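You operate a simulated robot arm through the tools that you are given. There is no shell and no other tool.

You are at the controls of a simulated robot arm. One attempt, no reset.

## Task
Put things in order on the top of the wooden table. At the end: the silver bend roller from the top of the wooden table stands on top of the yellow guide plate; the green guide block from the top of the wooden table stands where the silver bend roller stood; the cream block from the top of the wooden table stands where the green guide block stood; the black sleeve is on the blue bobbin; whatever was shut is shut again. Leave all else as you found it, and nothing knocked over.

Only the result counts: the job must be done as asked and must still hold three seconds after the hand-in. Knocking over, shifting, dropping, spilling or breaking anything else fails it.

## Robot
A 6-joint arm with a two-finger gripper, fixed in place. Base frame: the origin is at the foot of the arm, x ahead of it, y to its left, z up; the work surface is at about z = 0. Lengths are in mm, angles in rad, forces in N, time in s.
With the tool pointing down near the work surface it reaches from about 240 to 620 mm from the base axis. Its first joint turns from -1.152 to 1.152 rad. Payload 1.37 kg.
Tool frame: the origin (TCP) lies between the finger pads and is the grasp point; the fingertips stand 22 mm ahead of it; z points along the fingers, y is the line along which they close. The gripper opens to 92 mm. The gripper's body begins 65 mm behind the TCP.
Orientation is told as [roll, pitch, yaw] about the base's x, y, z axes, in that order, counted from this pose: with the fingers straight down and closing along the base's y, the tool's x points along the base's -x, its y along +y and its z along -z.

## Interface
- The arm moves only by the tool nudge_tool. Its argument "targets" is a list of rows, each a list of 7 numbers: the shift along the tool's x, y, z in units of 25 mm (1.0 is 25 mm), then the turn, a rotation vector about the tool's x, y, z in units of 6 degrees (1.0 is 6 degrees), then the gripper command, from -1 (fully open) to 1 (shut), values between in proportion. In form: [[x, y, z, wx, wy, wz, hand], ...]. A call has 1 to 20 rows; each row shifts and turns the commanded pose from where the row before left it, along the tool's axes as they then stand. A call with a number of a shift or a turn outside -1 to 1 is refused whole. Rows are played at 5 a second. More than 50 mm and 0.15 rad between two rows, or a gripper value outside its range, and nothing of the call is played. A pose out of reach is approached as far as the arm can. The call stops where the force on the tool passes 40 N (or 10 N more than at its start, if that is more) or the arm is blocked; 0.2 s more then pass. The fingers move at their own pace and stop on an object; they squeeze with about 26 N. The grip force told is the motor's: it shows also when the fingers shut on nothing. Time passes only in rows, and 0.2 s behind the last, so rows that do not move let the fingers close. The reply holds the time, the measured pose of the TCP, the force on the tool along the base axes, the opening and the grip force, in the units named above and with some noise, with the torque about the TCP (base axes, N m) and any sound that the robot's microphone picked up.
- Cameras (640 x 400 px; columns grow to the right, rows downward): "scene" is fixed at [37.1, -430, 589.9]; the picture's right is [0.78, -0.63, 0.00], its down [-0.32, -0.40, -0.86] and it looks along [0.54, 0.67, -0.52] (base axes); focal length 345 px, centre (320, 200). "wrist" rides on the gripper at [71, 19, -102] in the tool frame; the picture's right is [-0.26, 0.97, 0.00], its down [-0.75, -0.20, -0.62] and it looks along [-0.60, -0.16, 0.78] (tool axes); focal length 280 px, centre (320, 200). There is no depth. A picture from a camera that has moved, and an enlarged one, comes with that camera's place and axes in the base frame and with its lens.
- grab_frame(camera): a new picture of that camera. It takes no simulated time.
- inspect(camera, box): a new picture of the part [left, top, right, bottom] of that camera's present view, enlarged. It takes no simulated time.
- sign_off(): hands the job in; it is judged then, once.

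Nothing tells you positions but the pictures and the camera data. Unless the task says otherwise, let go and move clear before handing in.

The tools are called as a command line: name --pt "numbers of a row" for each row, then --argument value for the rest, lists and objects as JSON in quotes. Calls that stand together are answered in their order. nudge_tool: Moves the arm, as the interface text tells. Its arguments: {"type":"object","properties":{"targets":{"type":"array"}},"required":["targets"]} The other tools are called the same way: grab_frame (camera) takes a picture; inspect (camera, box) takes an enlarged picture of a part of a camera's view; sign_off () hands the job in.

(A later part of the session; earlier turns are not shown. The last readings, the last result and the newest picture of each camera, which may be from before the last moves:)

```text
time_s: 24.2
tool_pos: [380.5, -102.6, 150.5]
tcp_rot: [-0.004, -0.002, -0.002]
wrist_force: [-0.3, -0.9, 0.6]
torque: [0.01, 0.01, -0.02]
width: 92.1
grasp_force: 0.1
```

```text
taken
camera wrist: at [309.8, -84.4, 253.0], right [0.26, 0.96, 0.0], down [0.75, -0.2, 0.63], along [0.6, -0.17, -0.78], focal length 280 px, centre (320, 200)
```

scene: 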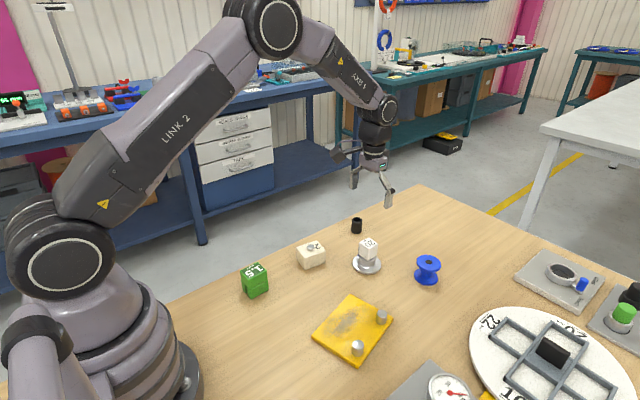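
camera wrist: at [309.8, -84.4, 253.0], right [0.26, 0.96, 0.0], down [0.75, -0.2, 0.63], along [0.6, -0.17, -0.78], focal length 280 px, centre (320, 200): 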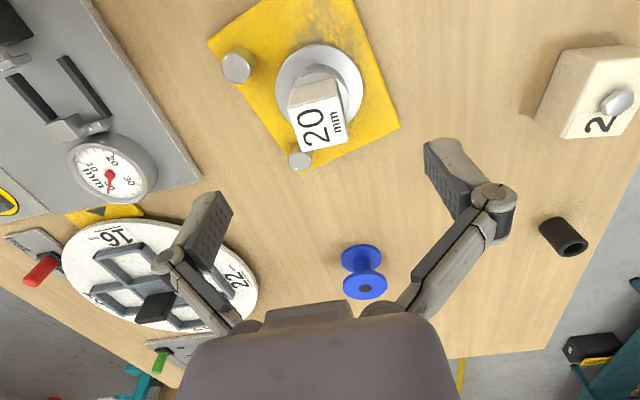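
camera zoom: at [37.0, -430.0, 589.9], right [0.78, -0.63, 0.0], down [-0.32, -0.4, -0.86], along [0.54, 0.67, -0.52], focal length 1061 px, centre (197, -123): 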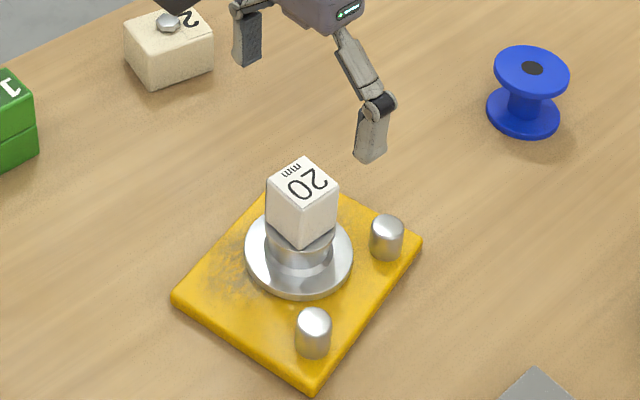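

The roller stands level on the yellow plate. Next is the green block at (280,110.5), so I'll move above it with the fingers open.

nudge_tool --pt "0.409 0.859 0 0 0 0 -1" --pt "0.409 0.859 0 0 0 0 -1" --pt "0.409 0.859 0 0 0 0 -1" --pt "0.409 0.859 0 0 0 0 -1" --pt "0.409 0.859 0 0 0 0 -1" --pt "0.409 0.859 0 0 0 0 -1" --pt "0.409 0.859 0 0 0 0 -1" --pt "0.409 0.859 0 0 0 0 -1" --pt "0.409 0.859 0 0 0 0 -1" --pt "0.409 0.859 0 0 0 0 -1" --pt "0 0 0 0 0 0 -1" --pt "0 0 0 0 0 0 -1"

grab_frame --camera "wrist"

inspect --camera "wrist" --box '[220, 0, 420, 140]'

inspect --camera "scene" --box '[210, 210, 340, 310]'

```text
time_s: 26.8
tool_pos: [280.2, 109.7, 150.5]
tcp_rot: [-0.001, -0.003, -0.002]
wrist_force: [-0.5, -0.1, -0.2]
torque: [0.03, -0.02, 0.01]
width: 92.0
grasp_force: 0.1
```

```text
taken
camera wrist: at [209.5, 129.1, 252.1], right [0.26, 0.96, 0.0], down [0.75, -0.2, 0.63], along [0.6, -0.17, -0.78], focal length 280 px, centre (320, 200)
```

wrist: 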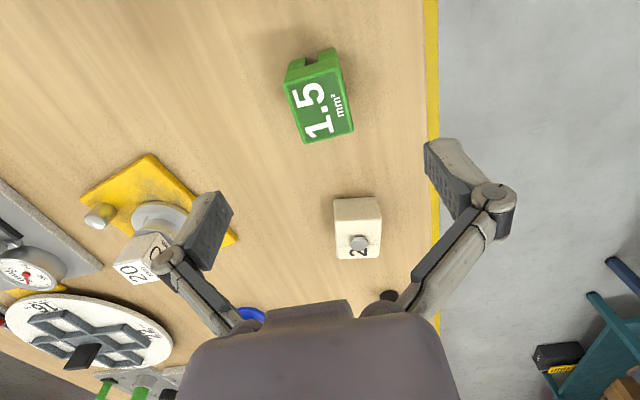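

```text
2.86 times, centred on (320, 70) of wrist
camera zoom: at [209.5, 129.1, 252.1], right [0.26, 0.96, 0.0], down [0.75, -0.2, 0.63], along [0.6, -0.17, -0.78], focal length 801 px, centre (320, 571)
```

zoom: 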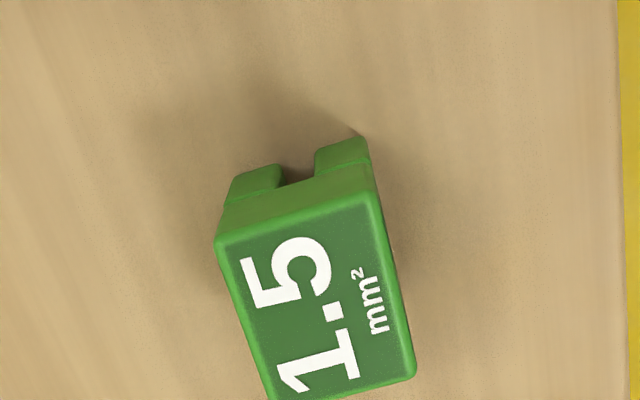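

```text
4.00 times, centred on (275, 260) of scene
camera zoom: at [37.1, -430.0, 589.9], right [0.78, -0.63, 0.0], down [-0.32, -0.4, -0.86], along [0.54, 0.67, -0.52], focal length 1380 px, centre (500, -40)
```

zoom: 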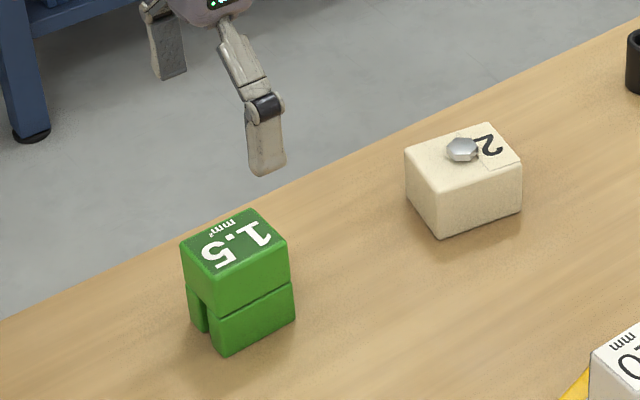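

The gripper is centred on the green block. I'll descend to z≈36 so the pads span both the upper and lower parts, and then close.

nudge_tool --pt "0 0 0.6 0 0 0 -1" --pt "0 0 0.6 0 0 0 -1" --pt "0 0 0.6 0 0 0 -1" --pt "0 0 0.6 0 0 0 -1" --pt "0 0 0.6 0 0 0 -1" --pt "0 0 0.6 0 0 0 -1" --pt "0 0 0.6 0 0 0 -1" --pt "0 0 0.35 0 0 0 -1" --pt "0 0 0 0 0 0 -0.6" --pt "0 0 0 0 0 0 -0.2" --pt "0 0 0 0 0 0 0.1" --pt "0 0 0 0 0 0 0.4" --pt "0 0 0 0 0 0 1" --pt "0 0 0 0 0 0 1" --pt "0 0 0 0 0 0 1"

inspect --camera "scene" --box '[210, 210, 340, 310]'

grab_frame --camera "wrist"

```text
time_s: 30.0
tool_pos: [280.4, 110.2, 35.3]
tcp_rot: [-0.002, -0.004, 0.0]
wrist_force: [-0.7, 0.3, 1.3]
torque: [-0.02, 0.0, 0.05]
width: 39.7
grasp_force: 26.1
```

```text
4.00 times, centred on (275, 260) of scene
camera zoom: at [37.0, -430.0, 589.9], right [0.78, -0.63, 0.0], down [-0.32, -0.4, -0.86], along [0.54, 0.67, -0.52], focal length 1380 px, centre (500, -40)
```

zoom: 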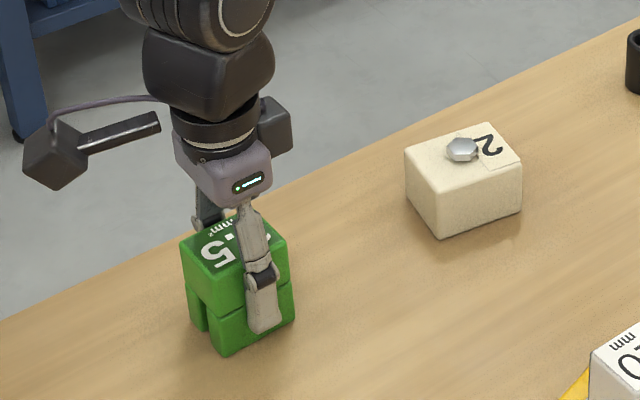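

```text
taken
camera wrist: at [210.0, 129.5, 137.8], right [0.26, 0.96, 0.0], down [0.75, -0.2, 0.63], along [0.6, -0.17, -0.78], focal length 280 px, centre (320, 200)
```

wrist: 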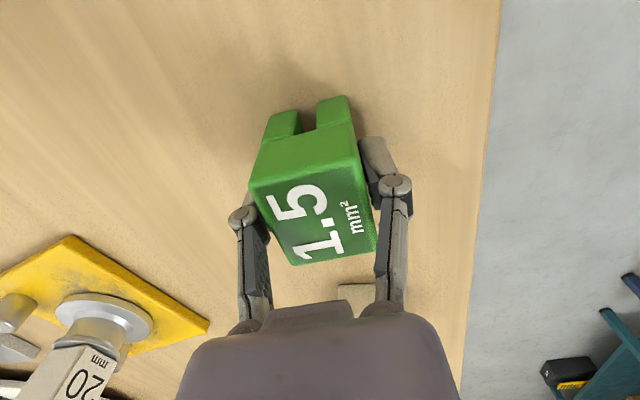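

The green block is held at 39.7 mm wide. I'll lift it and carry it to the roller's old spot at (540,11).

nudge_tool --pt "0 0 -0.3 0 0 0 1" --pt "0 0 -0.7 0 0 0 1" --pt "0 0 -0.8 0 0 0 1" --pt "0 0 -0.8 0 0 0 1" --pt "0 0 -0.8 0 0 0 1" --pt "0 0 -0.6 0 0 0 1" --pt "-0.4 -0.1524 0 0 0 0 1" --pt "-0.9 -0.343 0 0 0 0 1" --pt "-0.9 -0.343 0 0 0 0 1" --pt "-0.9 -0.343 0 0 0 0 1" --pt "-0.9 -0.343 0 0 0 0 1" --pt "-0.9 -0.343 0 0 0 0 1" --pt "-0.9 -0.343 0 0 0 0 1" --pt "-0.9 -0.343 0 0 0 0 1" --pt "-0.9 -0.343 0 0 0 0 1" --pt "-0.9 -0.343 0 0 0 0 1" --pt "-0.9 -0.343 0 0 0 0 1" --pt "-0.6 -0.2287 0 0 0 0 1" --pt "-0.39 -0.1486 0 0 0 0 1" --pt "0 0 0 0 0 0 1"

grab_frame --camera "scene"

grab_frame --camera "wrist"

```text
time_s: 34.2
tool_pos: [540.1, 11.1, 136.9]
tcp_rot: [-0.001, -0.002, -0.003]
wrist_force: [-0.5, 1.0, -1.7]
torque: [0.01, -0.02, 0.01]
width: 39.5
grasp_force: 26.1
```

```text
taken
```

scene: 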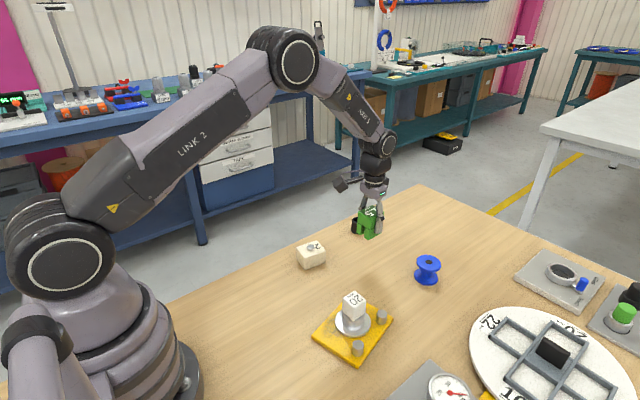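

```text
taken
camera wrist: at [469.0, 29.2, 238.6], right [0.26, 0.96, 0.0], down [0.75, -0.2, 0.63], along [0.6, -0.17, -0.78], focal length 280 px, centre (320, 200)
```

wrist: 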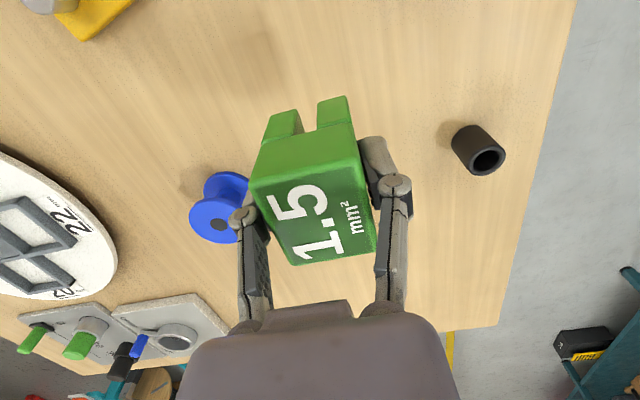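

The whole green block came along in one piece, and it's now at (540,11). I'll lower it to just above the table.

nudge_tool --pt "0 0 0.5 0 0 0 1" --pt "0 0 0.7 0 0 0 1" --pt "0 0 0.7 0 0 0 1" --pt "0 0 0.7 0 0 0 1" --pt "0 0 0.6 0 0 0 1" --pt "0 0 0.4 0 0 0 1" --pt "0 0 0.2 0 0 0 1" --pt "0 0 0 0 0 0 1"

inspect --camera "scene" --box '[330, 190, 430, 290]'

```text
time_s: 36.0
tool_pos: [538.4, 10.1, 42.0]
tcp_rot: [-0.003, -0.002, -0.002]
wrist_force: [-0.1, -0.4, -1.8]
torque: [0.03, 0.01, -0.03]
width: 39.3
grasp_force: 26.5
```

```text
4.00 times, centred on (380, 240) of scene
camera zoom: at [37.1, -430.0, 589.9], right [0.78, -0.63, 0.0], down [-0.32, -0.4, -0.86], along [0.54, 0.67, -0.52], focal length 1380 px, centre (80, 40)
```

zoom: 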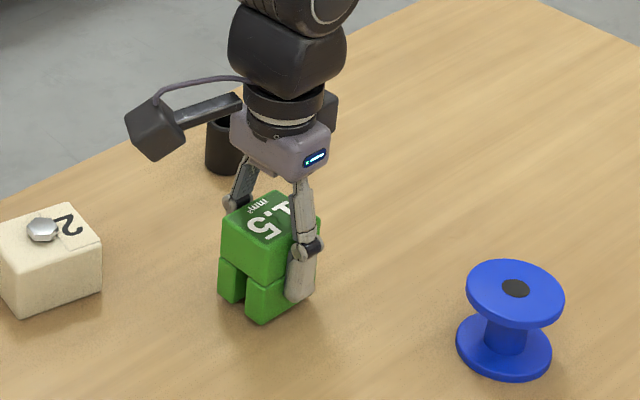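

nudge_tool --pt "0 0 0.06 0 0 0 1" --pt "0 0 0.06 0 0 0 1" --pt "0 0 0.05 0 0 0 1" --pt "0 0 0 0 0 0 1"

```text
time_s: 37.0
tool_pos: [540.6, 11.6, 36.7]
tcp_rot: [-0.002, -0.002, -0.002]
wrist_force: [-0.7, -0.1, -1.0]
torque: [0.0, -0.01, -0.03]
width: 39.4
grasp_force: 26.1
```

nudge_tool --pt "0 0 0.04 0 0 0 1" --pt "0 0 0.03 0 0 0 1" --pt "0 0 0 0 0 0 1"

```text
time_s: 37.8
tool_pos: [540.9, 9.6, 37.1]
tcp_rot: [-0.002, -0.002, -0.002]
wrist_force: [-2.7, -1.7, 5.0]
torque: [0.05, -0.08, -0.03]
width: 39.2
grasp_force: 25.8
```

The green block is touching the table with light contact. I'll open, retreat upward and check the placement.

nudge_tool --pt "0 0 0 0 0 0 0" --pt "0 0 0 0 0 0 -0.4" --pt "0 0 0 0 0 0 -0.8" --pt "0 0 0 0 0 0 -0.8" --pt "0 0 -0.4 0 0 0 -0.8" --pt "0 0 -0.7 0 0 0 -0.8" --pt "0 0 -0.9 0 0 0 -1" --pt "0 0 -0.9 0 0 0 -1" --pt "0 0 -0.9 0 0 0 -1" --pt "0 0 -0.6 0 0 0 -1" --pt "0 0 0 0 0 0 -1"

inspect --camera "scene" --box '[330, 190, 430, 290]'

grab_frame --camera "wrist"

```text
time_s: 40.2
tool_pos: [539.1, 10.8, 147.1]
tcp_rot: [0.0, -0.002, -0.002]
wrist_force: [0.3, -0.2, 0.4]
torque: [-0.02, 0.01, 0.0]
width: 91.9
grasp_force: 0.1
```

```text
4.00 times, centred on (380, 240) of scene
camera zoom: at [37.0, -430.0, 589.9], right [0.78, -0.63, 0.0], down [-0.32, -0.4, -0.86], along [0.54, 0.67, -0.52], focal length 1380 px, centre (80, 40)
```

zoom: 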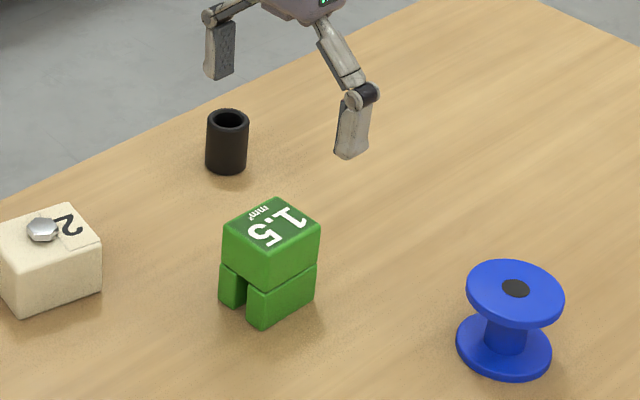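

```text
taken
camera wrist: at [468.8, 30.3, 248.5], right [0.26, 0.96, 0.0], down [0.75, -0.2, 0.63], along [0.6, -0.17, -0.78], focal length 280 px, centre (320, 200)
```

wrist: 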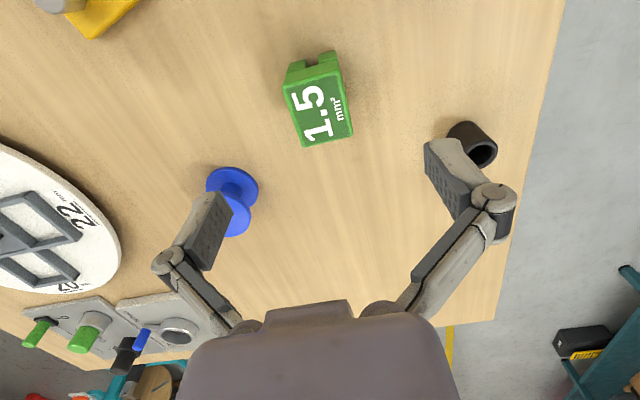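

The green block stands at about (540,10.5), upright. Next I'll move above the cream block at (442,111) and check its pose.

nudge_tool --pt "0.65 0.667 0 0 0 0 -1" --pt "0.65 0.667 0 0 0 0 -1" --pt "0.65 0.667 0 0 0 0 -1" --pt "0.65 0.667 0 0 0 0 -1" --pt "0.65 0.667 0 0 0 0 -1" --pt "0.65 0.667 0 0 0 0 -1" --pt "0 0 0 0 0 0 -1" --pt "0 0 0 0 0 0 -1"

grab_frame --camera "wrist"

inspect --camera "wrist" --box '[220, 10, 420, 150]'

```text
time_s: 42.0
tool_pos: [442.4, 110.8, 145.9]
tcp_rot: [-0.002, -0.001, -0.003]
wrist_force: [-0.3, 0.9, 0.3]
torque: [-0.01, -0.02, 0.02]
width: 91.8
grasp_force: 0.1
```

```text
taken
camera wrist: at [371.7, 130.0, 247.8], right [0.26, 0.96, 0.0], down [0.75, -0.2, 0.63], along [0.6, -0.17, -0.78], focal length 280 px, centre (320, 200)
```

wrist: 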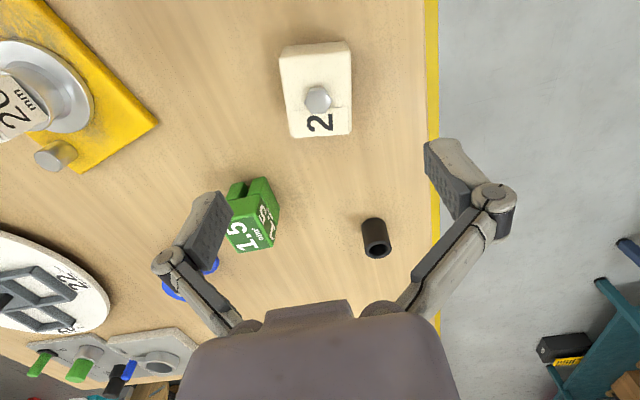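

```text
2.86 times, centred on (320, 80) of wrist
camera zoom: at [371.7, 130.0, 247.8], right [0.26, 0.96, 0.0], down [0.75, -0.2, 0.63], along [0.6, -0.17, -0.78], focal length 801 px, centre (320, 543)
```

zoom: 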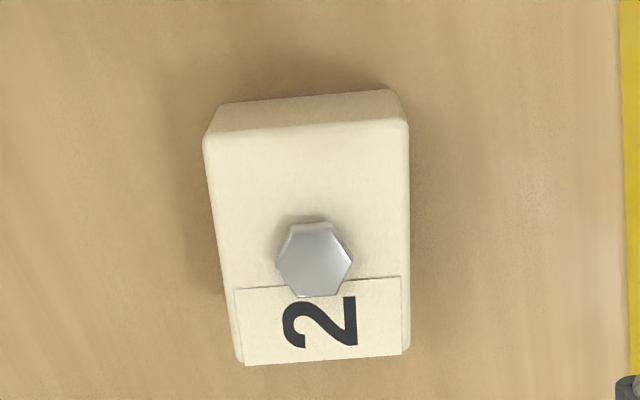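

The cream block is centred at (441.5,109.6) with a yaw of about -10.8°. I'll rotate the tool to match and check the sign of the turn.

nudge_tool --pt "0.03 -0.04 0 0 0 0.9 -1" --pt "0 0 0 0 0 0.9 -1" --pt "0 0 0.8 0 0 0 -1" --pt "0 0 0.8 0 0 0 -1" --pt "0 0 0 0 0 0 -1"

grab_frame --camera "wrist"

```text
time_s: 43.2
tool_pos: [441.5, 110.3, 105.4]
tcp_rot: [-0.002, -0.002, -0.189]
wrist_force: [0.6, 0.0, 0.6]
torque: [0.02, 0.02, 0.03]
width: 92.0
grasp_force: 0.0
```

```text
taken
camera wrist: at [375.5, 142.5, 206.4], right [0.44, 0.9, 0.0], down [0.7, -0.34, 0.63], along [0.56, -0.28, -0.78], focal length 280 px, centre (320, 200)
```

wrist: 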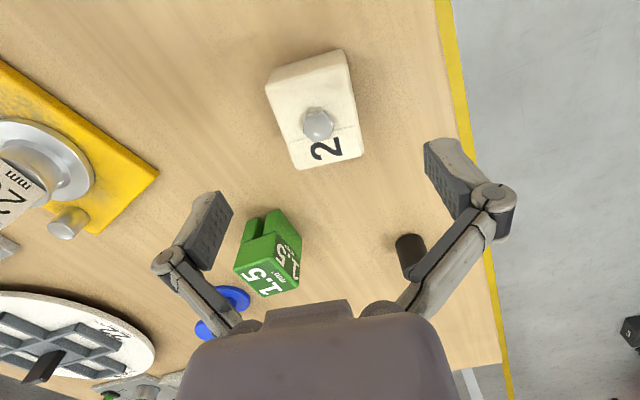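

The yaw is right at -0.189 rad. I'll descend to z≈26 and close on the cream block's sides.

nudge_tool --pt "0 0 0.6 0 0 0 -1" --pt "0 0 0.6 0 0 0 -1" --pt "0 0 0.6 0 0 0 -1" --pt "0 0 0.6 0 0 0 -1" --pt "0 0 0.5 0 0 0 -1" --pt "0 0 0.22 0 0 0 -1" --pt "0 0 0 0 0 0 -0.7" --pt "0 0 0 0 0 0 -0.4" --pt "0 0 0 0 0 0 -0.1" --pt "0 0 0 0 0 0 0.3" --pt "0 0 0 0 0 0 1" --pt "0 0 0 0 0 0 1" --pt "0 0 0 0 0 0 1"

grab_frame --camera "wrist"

inspect --camera "scene" --box '[250, 210, 380, 310]'

```text
time_s: 46.0
tool_pos: [442.5, 110.8, 27.0]
tcp_rot: [-0.003, -0.002, -0.189]
wrist_force: [-0.4, -0.6, 1.7]
torque: [-0.06, 0.05, 0.03]
width: 49.6
grasp_force: 25.9
```

```text
taken
camera wrist: at [376.2, 142.4, 129.2], right [0.44, 0.9, 0.0], down [0.7, -0.34, 0.63], along [0.56, -0.28, -0.78], focal length 280 px, centre (320, 200)
```

wrist: 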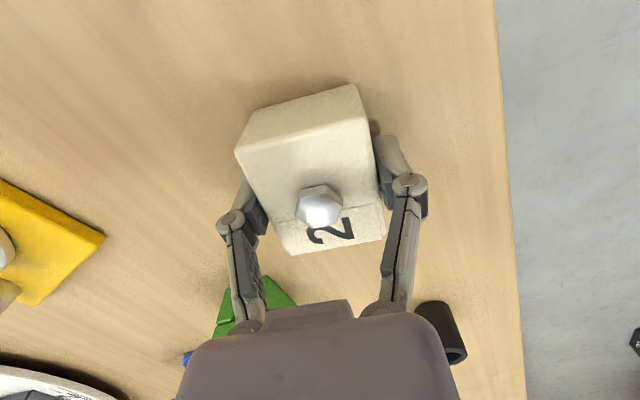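

```text
4.00 times, centred on (315, 260) of scene
camera zoom: at [37.0, -430.0, 589.9], right [0.78, -0.63, 0.0], down [-0.32, -0.4, -0.86], along [0.54, 0.67, -0.52], focal length 1380 px, centre (340, -40)
```

zoom: 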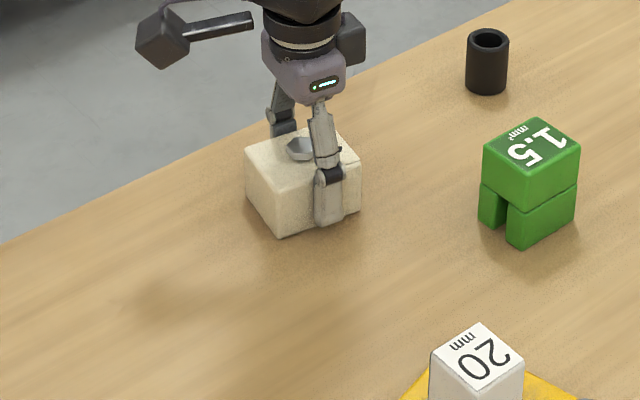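

The cream block is held at 49.6 mm. I'll lift it, carry it to the green block's old spot (280,110) and lower it to a few mm above the table.

nudge_tool --pt "0 0 -0.3 0 0 0 1" --pt "0 0 -0.7 0 0 0 1" --pt "0 0 -0.8 0 0 0 1" --pt "0 0 -0.6 0 0 0 1" --pt "0.4 -0.0773 0 0 0 0 1" --pt "0.8 -0.1546 0 0 0 0 1" --pt "0.8 -0.1546 0 0 0 0 1" --pt "0.8 -0.1546 0 0 0 0 1" --pt "0.8 -0.1546 0 0 0 0 1" --pt "0.8 -0.1546 0 0 0 0 1" --pt "0.8 -0.1546 0 0 0 0 1" --pt "0.8 -0.1546 0 0 0 0 1" --pt "0.362 -0.07 0 0 0 0 1" --pt "0 0 0 0 0 0 1" --pt "0 0 0.7 0 0 0 1" --pt "0 0 0.7 0 0 0 1" --pt "0 0 0.5 0 0 0 1" --pt "0 0 0.2 0 0 0 1" --pt "0 0 0 0 0 0 1"

grab_frame --camera "scene"

```text
time_s: 50.0
tool_pos: [280.1, 110.6, 32.9]
tcp_rot: [-0.001, -0.001, -0.19]
wrist_force: [-0.6, -0.1, -1.7]
torque: [0.02, -0.01, -0.01]
width: 49.6
grasp_force: 26.4
```

```text
taken
```

scene: 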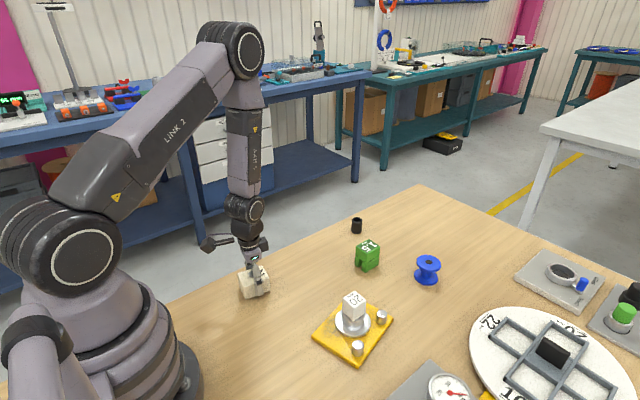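

nudge_tool --pt "0 0 0.06 0 0 0 1" --pt "0 0 0.06 0 0 0 1" --pt "0 0 0.06 0 0 0 1" --pt "0 0 0 0 0 0 1"

```text
time_s: 51.0
tool_pos: [279.5, 110.6, 28.8]
tcp_rot: [-0.003, -0.001, -0.191]
wrist_force: [-0.2, -0.7, -2.1]
torque: [-0.02, -0.01, 0.04]
width: 49.5
grasp_force: 25.9
```

nudge_tool --pt "0 0 0.04 0 0 0 1" --pt "0 0 0.04 0 0 0 1" --pt "0 0 0 0 0 0 1"

```text
time_s: 51.8
tool_pos: [280.2, 109.9, 28.6]
tcp_rot: [-0.001, -0.002, -0.191]
wrist_force: [0.6, 0.4, -0.6]
torque: [-0.05, -0.03, 0.0]
width: 49.3
grasp_force: 25.9
```

nudge_tool --pt "0 0 0.04 0 0 0 1" --pt "0 0 0 0 0 0 1"

```text
time_s: 52.4
tool_pos: [281.1, 109.3, 27.1]
tcp_rot: [-0.001, -0.001, -0.19]
wrist_force: [-3.3, 0.1, 22.8]
torque: [0.05, 0.08, 0.01]
width: 49.4
grasp_force: 25.9
```

The cream block is firmly in contact. I'll ease off about half a mm, open and go up.

nudge_tool --pt "0 0 -0.025 0 0 0 1" --pt "0 0 0 0 0 0 0" --pt "0 0 0 0 0 0 -0.5" --pt "0 0 0 0 0 0 -0.9" --pt "0 0 0 0 0 0 -0.9" --pt "0 0 -0.4 0 0 0 -0.9" --pt "0 0 -0.7 0 0 0 -1" --pt "0 0 -0.9 0 0 0 -1" --pt "0 0 -0.9 0 0 0 -1" --pt "0 0 -0.9 0 0 0 -1" --pt "0 0 -0.9 0 0 0 -1" --pt "0 0 0 0 0 0 -1"

grab_frame --camera "wrist"

inspect --camera "scene" --box '[220, 200, 460, 380]'

```text
time_s: 55.0
tool_pos: [278.5, 108.6, 146.9]
tcp_rot: [-0.001, -0.002, -0.191]
wrist_force: [0.6, 0.5, 0.5]
torque: [-0.02, 0.0, 0.0]
width: 92.1
grasp_force: 0.2
```

```text
taken
camera wrist: at [213.5, 141.3, 247.5], right [0.44, 0.9, 0.0], down [0.7, -0.34, 0.63], along [0.56, -0.28, -0.78], focal length 280 px, centre (320, 200)
```

wrist: 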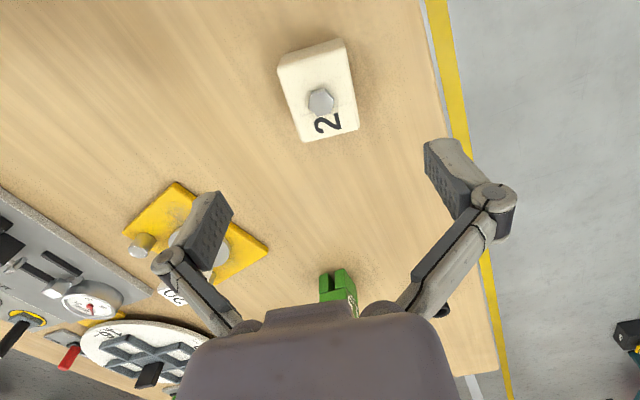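

```text
2.22 times, centred on (340, 290) of scene
camera zoom: at [37.0, -430.0, 589.9], right [0.78, -0.63, 0.0], down [-0.32, -0.4, -0.86], along [0.54, 0.67, -0.52], focal length 766 px, centre (276, 0)
```

zoom: 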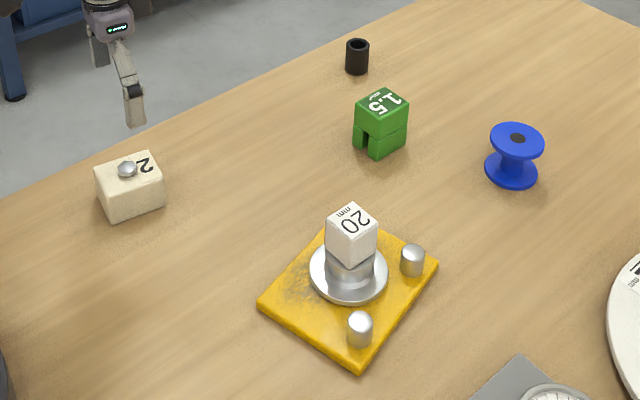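

The cream block stands in the green block's old place. The last item is the black sleeve at about (621,130), which is near the reach limit at r≈635. I'll yaw the tool radially, move out toward it and then tilt the fingers outward for extra reach.

nudge_tool --pt "0 0 0 0 0 -0.95 -1" --pt "0 0 0 0 0 -0.95 -1" --pt "0 0 0 0 0 -0.95 -1" --pt "0 0 0 0 0 -0.95 -1" --pt "-0.88 -0.167 0 0 0 0 -1" --pt "-0.88 -0.167 0 0 0 0 -1" --pt "-0.88 -0.167 0 0 0 0 -1" --pt "-0.88 -0.167 0 0 0 0 -1" --pt "-0.88 -0.167 0 0 0 0 -1" --pt "-0.88 -0.167 0 0 0 0 -1" --pt "-0.88 -0.167 0 0 0 0 -1" --pt "-0.88 -0.167 0 0 0 0 -1" --pt "-0.88 -0.167 0 0 0 0 -1" --pt "-0.88 -0.167 0 0 0 0 -1" --pt "-0.88 -0.167 0 0 0 0 -1" --pt "-0.88 -0.167 0 0 0 0 -1" --pt "0 0 0 0 0 0 -1" --pt "0 0 0 0 0 0 -1"

grab_frame --camera "wrist"

grab_frame --camera "scene"

```text
time_s: 58.8
tool_pos: [548.0, 114.1, 146.9]
tcp_rot: [0.0, -0.002, 0.208]
wrist_force: [0.2, -0.5, 0.9]
torque: [-0.02, 0.04, -0.04]
width: 91.9
grasp_force: 0.0
```

```text
taken
camera wrist: at [474.8, 118.8, 248.2], right [0.06, 1.0, 0.0], down [0.78, -0.04, 0.63], along [0.63, -0.04, -0.78], focal length 280 px, centre (320, 200)
```

wrist: 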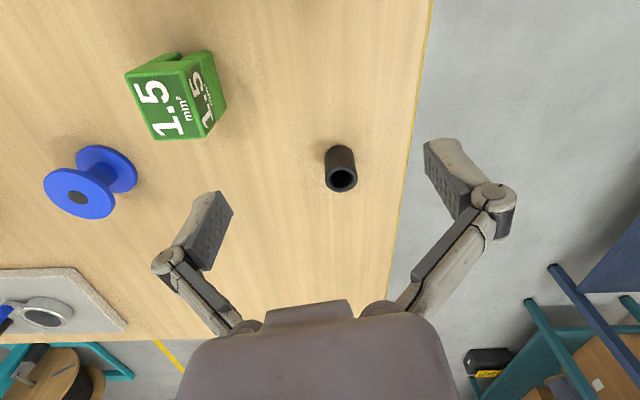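

```text
taken
```

scene: 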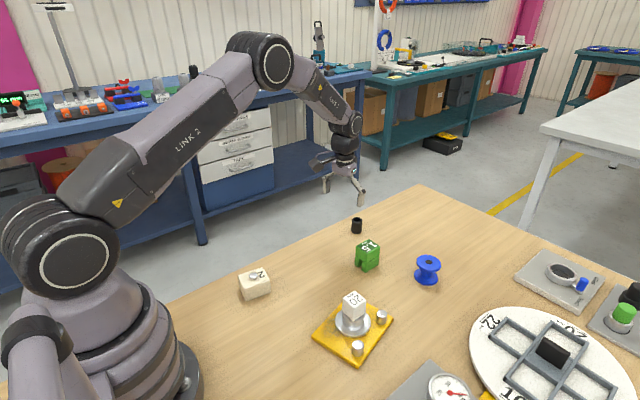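

inspect --camera "wrist" --box '[290, 120, 390, 220]'

inspect --camera "wrist" --box '[30, 130, 150, 230]'

```text
4.00 times, centred on (340, 170) of wrist
camera zoom: at [474.8, 118.8, 248.2], right [0.06, 1.0, 0.0], down [0.78, -0.04, 0.63], along [0.63, -0.04, -0.78], focal length 1122 px, centre (240, 320)
```

zoom: 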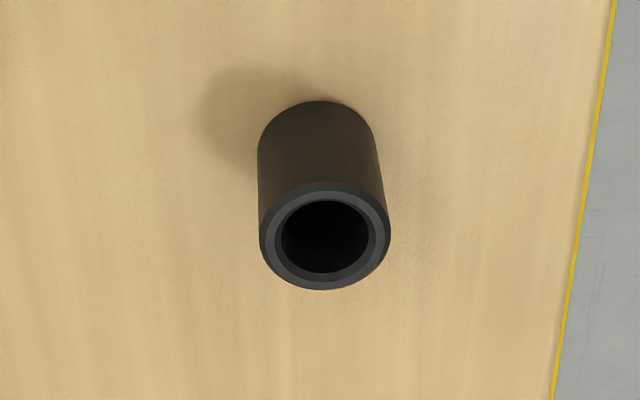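

```text
4.00 times, centred on (90, 180) of wrist
camera zoom: at [474.8, 118.8, 248.2], right [0.06, 1.0, 0.0], down [0.78, -0.04, 0.63], along [0.63, -0.04, -0.78], focal length 1122 px, centre (1240, 280)
```

zoom: 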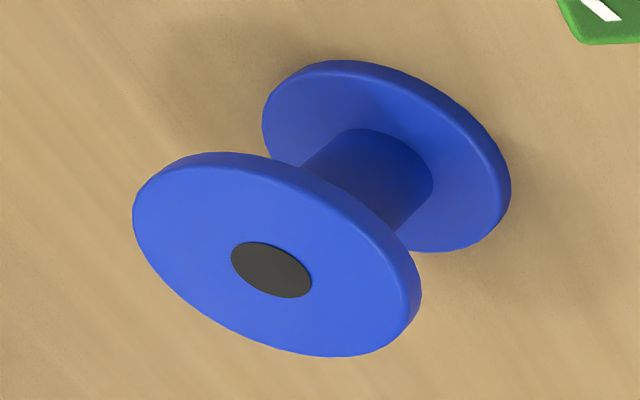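

The sleeve is at (620,130) and about 37 tall. The bobbin is at (619,-109.3), with its top at z≈48. I'll tilt the fingers outward by 15° while up high and check that the tilt goes the right way.

nudge_tool --pt "0 0 0 0 -0.5 0 -1" --pt "0 0 0 0 -0.5 0 -1" --pt "0 0 0 0 -0.5 0 -1" --pt "0 0 0 0 -0.5 0 -1" --pt "0 0 0 0 -0.5 0 -1" --pt "0 0 0 0 0 0 -1" --pt "0 0 0 0 0 0 -1"

grab_frame --camera "wrist"

grab_frame --camera "scene"

```text
time_s: 60.4
tool_pos: [549.1, 115.9, 147.5]
tcp_rot: [-0.001, -0.263, 0.207]
wrist_force: [-0.5, 0.0, 0.6]
torque: [0.0, 0.0, -0.01]
width: 91.9
grasp_force: 0.0
```

```text
taken
camera wrist: at [452.2, 114.8, 226.0], right [0.05, 1.0, 0.07], down [0.59, -0.08, 0.8], along [0.8, 0.0, -0.6], focal length 280 px, centre (320, 200)
```

wrist: 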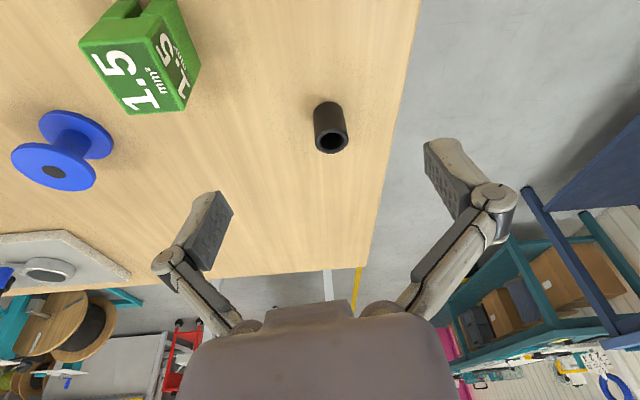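

```text
taken
```

scene: 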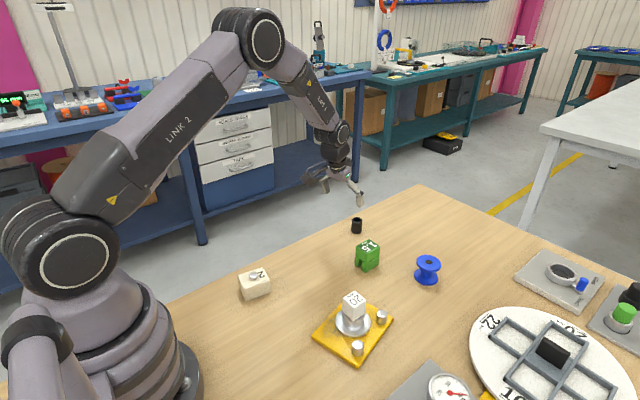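

The tilt is outward as intended. I'll move above the sleeve at z≈100 and check the reach.

nudge_tool --pt "-0.585 0 0.643 0 0 0 -1" --pt "-0.585 0 0.643 0 0 0 -1" --pt "-0.585 0 0.643 0 0 0 -1" --pt "-0.585 0 0.643 0 0 0 -1" --pt "0 0 0 0 0 0 -1" --pt "0 0 0 0 0 0 -1"

grab_frame --camera "wrist"

inspect --camera "scene" --box '[300, 150, 460, 290]'

```text
time_s: 61.8
tool_pos: [618.7, 128.6, 98.7]
tcp_rot: [-0.002, -0.264, 0.206]
wrist_force: [0.2, -0.1, -0.1]
torque: [0.02, 0.02, 0.01]
width: 91.8
grasp_force: 0.1
```

```text
taken
camera wrist: at [522.6, 128.2, 178.0], right [0.05, 1.0, 0.07], down [0.59, -0.08, 0.8], along [0.8, 0.0, -0.6], focal length 280 px, centre (320, 200)
```

wrist: 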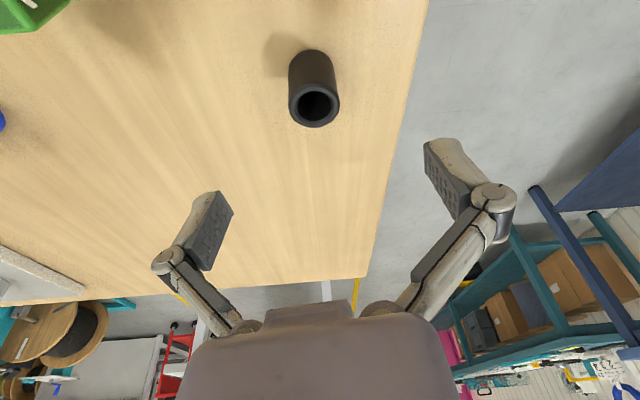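

```text
2.86 times, centred on (380, 220) of scene
camera zoom: at [37.1, -430.0, 589.9], right [0.78, -0.63, 0.0], down [-0.32, -0.4, -0.86], along [0.54, 0.67, -0.52], focal length 985 px, centre (149, 143)
```

zoom: 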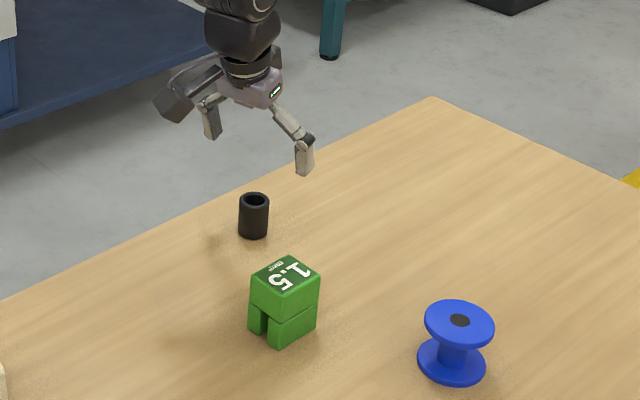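

The reach is fine here. I'll descend vertically 50 mm with the fingers open around the sleeve and check the alignment.

nudge_tool --pt "0.1294 0 0.483 0 0 0 -1" --pt "0.1294 0 0.483 0 0 0 -1" --pt "0.1294 0 0.483 0 0 0 -1" --pt "0.1294 0 0.483 0 0 0 -1" --pt "0 0 0 0 0 0 -1" --pt "0 0 0 0 0 0 -1"

grab_frame --camera "wrist"

inspect --camera "scene" --box '[320, 170, 420, 260]'

```text
time_s: 63.2
tool_pos: [620.5, 129.3, 48.7]
tcp_rot: [-0.002, -0.263, 0.207]
wrist_force: [-0.5, -1.0, 0.0]
torque: [-0.01, 0.01, 0.02]
width: 92.2
grasp_force: 0.1
```

```text
taken
camera wrist: at [523.9, 128.5, 128.0], right [0.05, 1.0, 0.07], down [0.59, -0.08, 0.8], along [0.8, 0.0, -0.6], focal length 280 px, centre (320, 200)
```

wrist: 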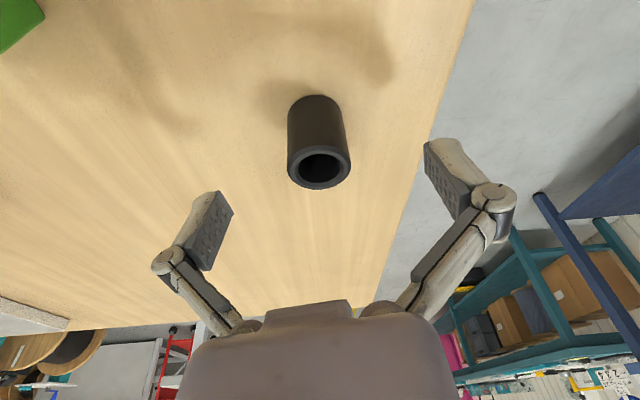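

```text
4.44 times, centred on (370, 215) of scene
camera zoom: at [37.1, -430.0, 589.9], right [0.78, -0.63, 0.0], down [-0.32, -0.4, -0.86], along [0.54, 0.67, -0.52], focal length 1533 px, centre (98, 133)
```

zoom: 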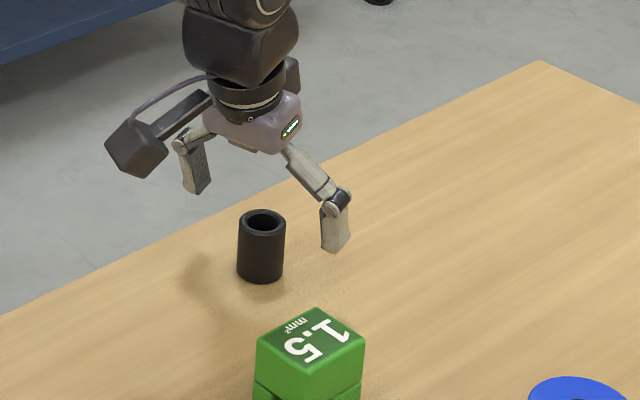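

The sleeve sits midway between the fingers. I'll descend the last 20 mm, check the pose, then close.

nudge_tool --pt "0.0707 0 0.264 0 0 0 -1" --pt "0.0707 0 0.264 0 0 0 -1" --pt "0.0707 0 0.264 0 0 0 -1" --pt "0 0 0 0 0 0 -1"

grab_frame --camera "wrist"

inspect --camera "scene" --box '[320, 170, 420, 260]'

```text
time_s: 64.2
tool_pos: [621.2, 130.0, 29.0]
tcp_rot: [-0.002, -0.265, 0.208]
wrist_force: [0.1, -0.6, 0.6]
torque: [0.02, -0.02, 0.01]
width: 92.1
grasp_force: 0.0
```

```text
taken
camera wrist: at [524.0, 128.8, 108.3], right [0.05, 1.0, 0.07], down [0.59, -0.08, 0.8], along [0.8, 0.0, -0.6], focal length 280 px, centre (320, 200)
```

wrist: 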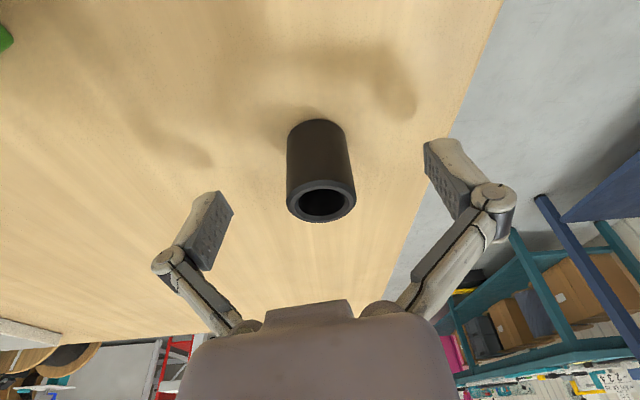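

```text
4.44 times, centred on (370, 215) of scene
camera zoom: at [37.1, -430.0, 589.9], right [0.78, -0.63, 0.0], down [-0.32, -0.4, -0.86], along [0.54, 0.67, -0.52], focal length 1533 px, centre (98, 133)
```

zoom: 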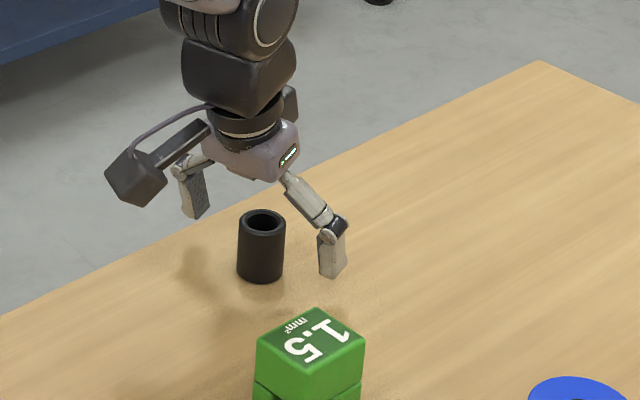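

nudge_tool --pt "0 0 0 0 0 0 -0.6" --pt "0 0 0 0 0 0 -0.2" --pt "0 0 0 0 0 0 0.1" --pt "0 0 0 0 0 0 0.4" --pt "0 0 0 0 0 0 1" --pt "0 0 0 0 0 0 1" --pt "0 0 0 0 0 0 1"

grab_frame --camera "wrist"

inspect --camera "scene" --box '[320, 170, 420, 260]'

```text
time_s: 65.8
tool_pos: [619.5, 129.8, 27.8]
tcp_rot: [-0.004, -0.262, 0.206]
wrist_force: [-0.4, -0.4, 1.0]
torque: [0.03, 0.02, 0.01]
width: 28.2
grasp_force: 26.2
```

```text
taken
camera wrist: at [523.9, 128.8, 108.3], right [0.05, 1.0, 0.07], down [0.59, -0.08, 0.8], along [0.8, 0.0, -0.6], focal length 280 px, centre (320, 200)
```

wrist: 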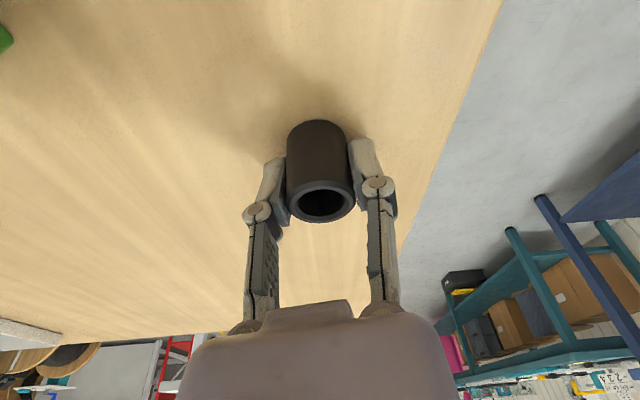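

```text
4.44 times, centred on (370, 215) of scene
camera zoom: at [37.1, -430.0, 589.9], right [0.78, -0.63, 0.0], down [-0.32, -0.4, -0.86], along [0.54, 0.67, -0.52], focal length 1533 px, centre (98, 133)
```

zoom: 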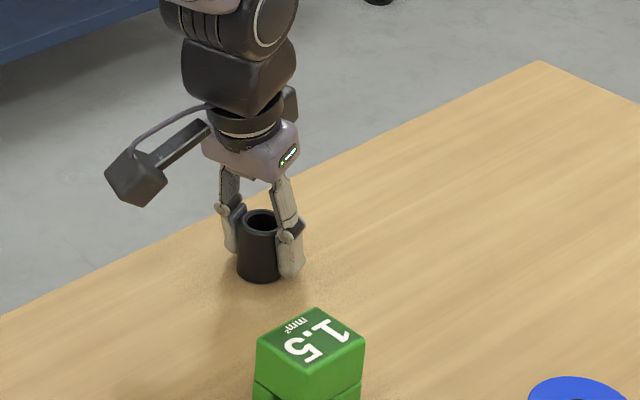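

The sleeve is gripped at 28.2 mm. I'll lift it straight up, then carry it sideways to above the bobbin, keeping the same tilt so it stays upright.

nudge_tool --pt "-0.1035 0 -0.386 0 0 0 1" --pt "-0.181 0 -0.676 0 0 0 1" --pt "-0.207 0 -0.773 0 0 0 1" --pt "-0.207 0 -0.773 0 0 0 1" --pt "-0.181 0 -0.676 0 0 0 1" --pt "0 0 0 0 0 0 1"

grab_frame --camera "scene"

```text
time_s: 67.2
tool_pos: [619.9, 129.8, 114.0]
tcp_rot: [-0.002, -0.263, 0.209]
wrist_force: [0.1, 0.4, -0.4]
torque: [0.0, 0.01, -0.01]
width: 28.0
grasp_force: 26.0
```

```text
taken
```

scene: 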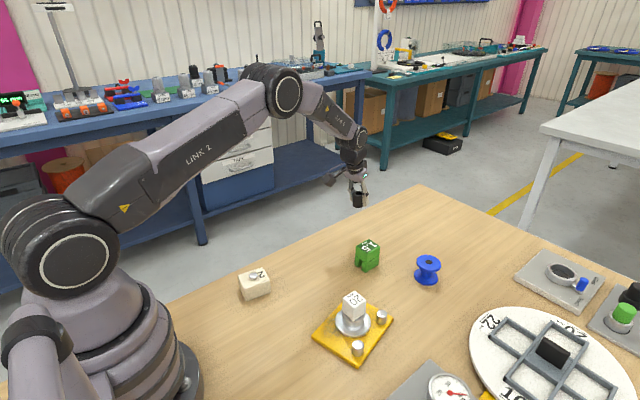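

nudge_tool --pt "0.088 -0.425 -0.0236 0 0 0 1" --pt "0.176 -0.85 -0.0472 0 0 0 1" --pt "0.176 -0.85 -0.0472 0 0 0 1" --pt "0.176 -0.85 -0.0472 0 0 0 1" --pt "0.176 -0.85 -0.0472 0 0 0 1" --pt "0.176 -0.85 -0.0472 0 0 0 1" --pt "0.176 -0.85 -0.0472 0 0 0 1" --pt "0.176 -0.85 -0.0472 0 0 0 1" --pt "0.176 -0.85 -0.0472 0 0 0 1" --pt "0.176 -0.85 -0.0472 0 0 0 1" --pt "0.176 -0.85 -0.0472 0 0 0 1" --pt "0.088 -0.425 -0.0236 0 0 0 1" --pt "0 0 0 0 0 0 1" --pt "0 0 0 0 0 0 1"

grab_frame --camera "wrist"

inspect --camera "scene" --box '[370, 180, 490, 300]'

```text
time_s: 70.2
tool_pos: [618.9, -107.3, 114.6]
tcp_rot: [-0.001, -0.262, 0.208]
wrist_force: [0.5, 0.0, 0.3]
torque: [0.01, -0.02, 0.0]
width: 27.9
grasp_force: 25.9
```

```text
taken
camera wrist: at [522.9, -108.5, 194.6], right [0.05, 1.0, 0.07], down [0.59, -0.08, 0.8], along [0.8, 0.0, -0.6], focal length 280 px, centre (320, 200)
```

wrist: 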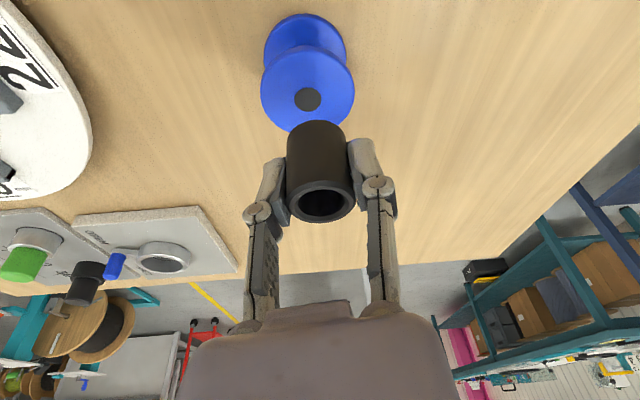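

```text
3.33 times, centred on (430, 240) of scene
camera zoom: at [37.0, -430.0, 589.9], right [0.78, -0.63, 0.0], down [-0.32, -0.4, -0.86], along [0.54, 0.67, -0.52], focal length 1150 px, centre (-47, 67)
```

zoom: 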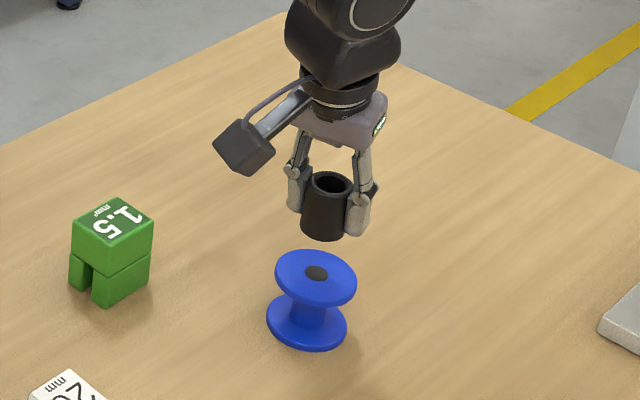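

The sleeve hangs almost directly over the bobbin, which is about 2–3 mm toward -x/-y from it. I'll make that correction and lower to about 8 mm above the bobbin's top.

nudge_tool --pt "0.099 -0.101 -0.027 0 0 0 1" --pt "0.1035 0 0.3864 0 0 0 1" --pt "0.1035 0 0.3864 0 0 0 1" --pt "0.1035 0 0.3864 0 0 0 1" --pt "0 0 0 0 0 0 1" --pt "0 0 0 0 0 0 1"

inspect --camera "wrist" --box '[220, 20, 420, 240]'

inspect --camera "scene" --box '[390, 200, 470, 300]'

```text
time_s: 71.6
tool_pos: [616.5, -110.7, 83.9]
tcp_rot: [0.0, -0.264, 0.208]
wrist_force: [-0.7, 0.5, -0.2]
torque: [0.0, 0.02, 0.02]
width: 28.1
grasp_force: 25.9
```

```text
1.82 times, centred on (320, 130) of wrist
camera zoom: at [520.5, -111.4, 163.3], right [0.05, 1.0, 0.07], down [0.59, -0.08, 0.8], along [0.8, 0.0, -0.6], focal length 510 px, centre (320, 327)
```

zoom: 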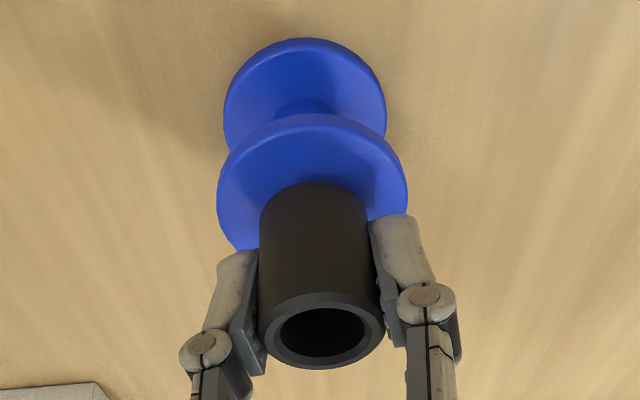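

```text
4.00 times, centred on (430, 250) of scene
camera zoom: at [37.1, -430.0, 589.9], right [0.78, -0.63, 0.0], down [-0.32, -0.4, -0.86], along [0.54, 0.67, -0.52], focal length 1380 px, centre (-120, 0)
```

zoom: 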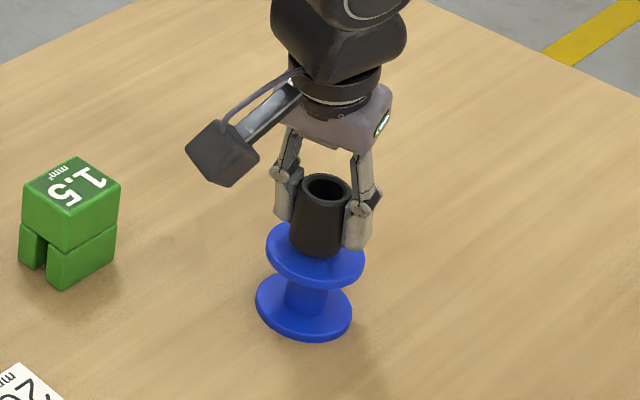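

Both views show the sleeve concentric with the bobbin to within about 1–2 mm. I'll lower the last few mm in small steps while watching the force.

nudge_tool --pt "0.0207 0 0.0773 0 0 0 1" --pt "0.0207 0 0.0773 0 0 0 1" --pt "0.01035 0 0.03864 0 0 0 1" --pt "0 0 0 0 0 0 1"

```text
time_s: 72.6
tool_pos: [617.8, -113.2, 78.4]
tcp_rot: [-0.002, -0.265, 0.207]
wrist_force: [-0.5, -0.2, 0.4]
torque: [0.02, -0.01, 0.03]
width: 28.1
grasp_force: 26.0
```

nudge_tool --pt "0.01035 0 0.03864 0 0 0 1" --pt "0.01035 0 0.03864 0 0 0 1" --pt "0 0 0 0 0 0 1"

inspect --camera "scene" --box '[400, 220, 460, 290]'

```text
time_s: 73.4
tool_pos: [618.4, -110.2, 77.9]
tcp_rot: [-0.002, -0.263, 0.208]
wrist_force: [-0.2, -0.8, 0.4]
torque: [-0.01, 0.0, 0.0]
width: 27.9
grasp_force: 26.8
```

```text
5.71 times, centred on (430, 255) of scene
camera zoom: at [37.1, -430.0, 589.9], right [0.78, -0.63, 0.0], down [-0.32, -0.4, -0.86], along [0.54, 0.67, -0.52], focal length 1971 px, centre (-309, -114)
```

zoom: 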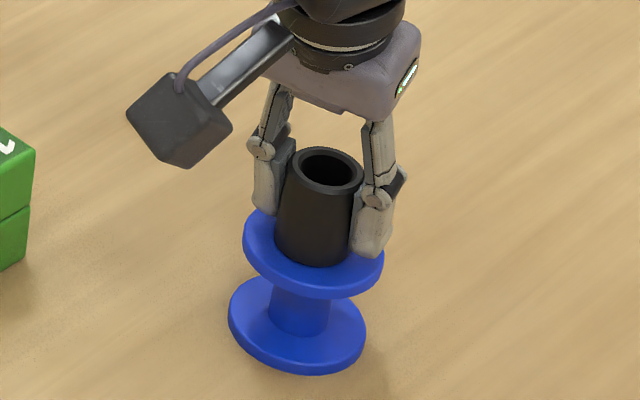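

nudge_tool --pt "0.01035 0 0.03864 0 0 0 1" --pt "0 0 0 0 0 0 1"

```text
time_s: 74.0
tool_pos: [617.7, -111.0, 77.3]
tcp_rot: [-0.003, -0.263, 0.208]
wrist_force: [-1.1, 0.3, 3.1]
torque: [-0.02, 0.03, -0.02]
width: 28.0
grasp_force: 26.1
```

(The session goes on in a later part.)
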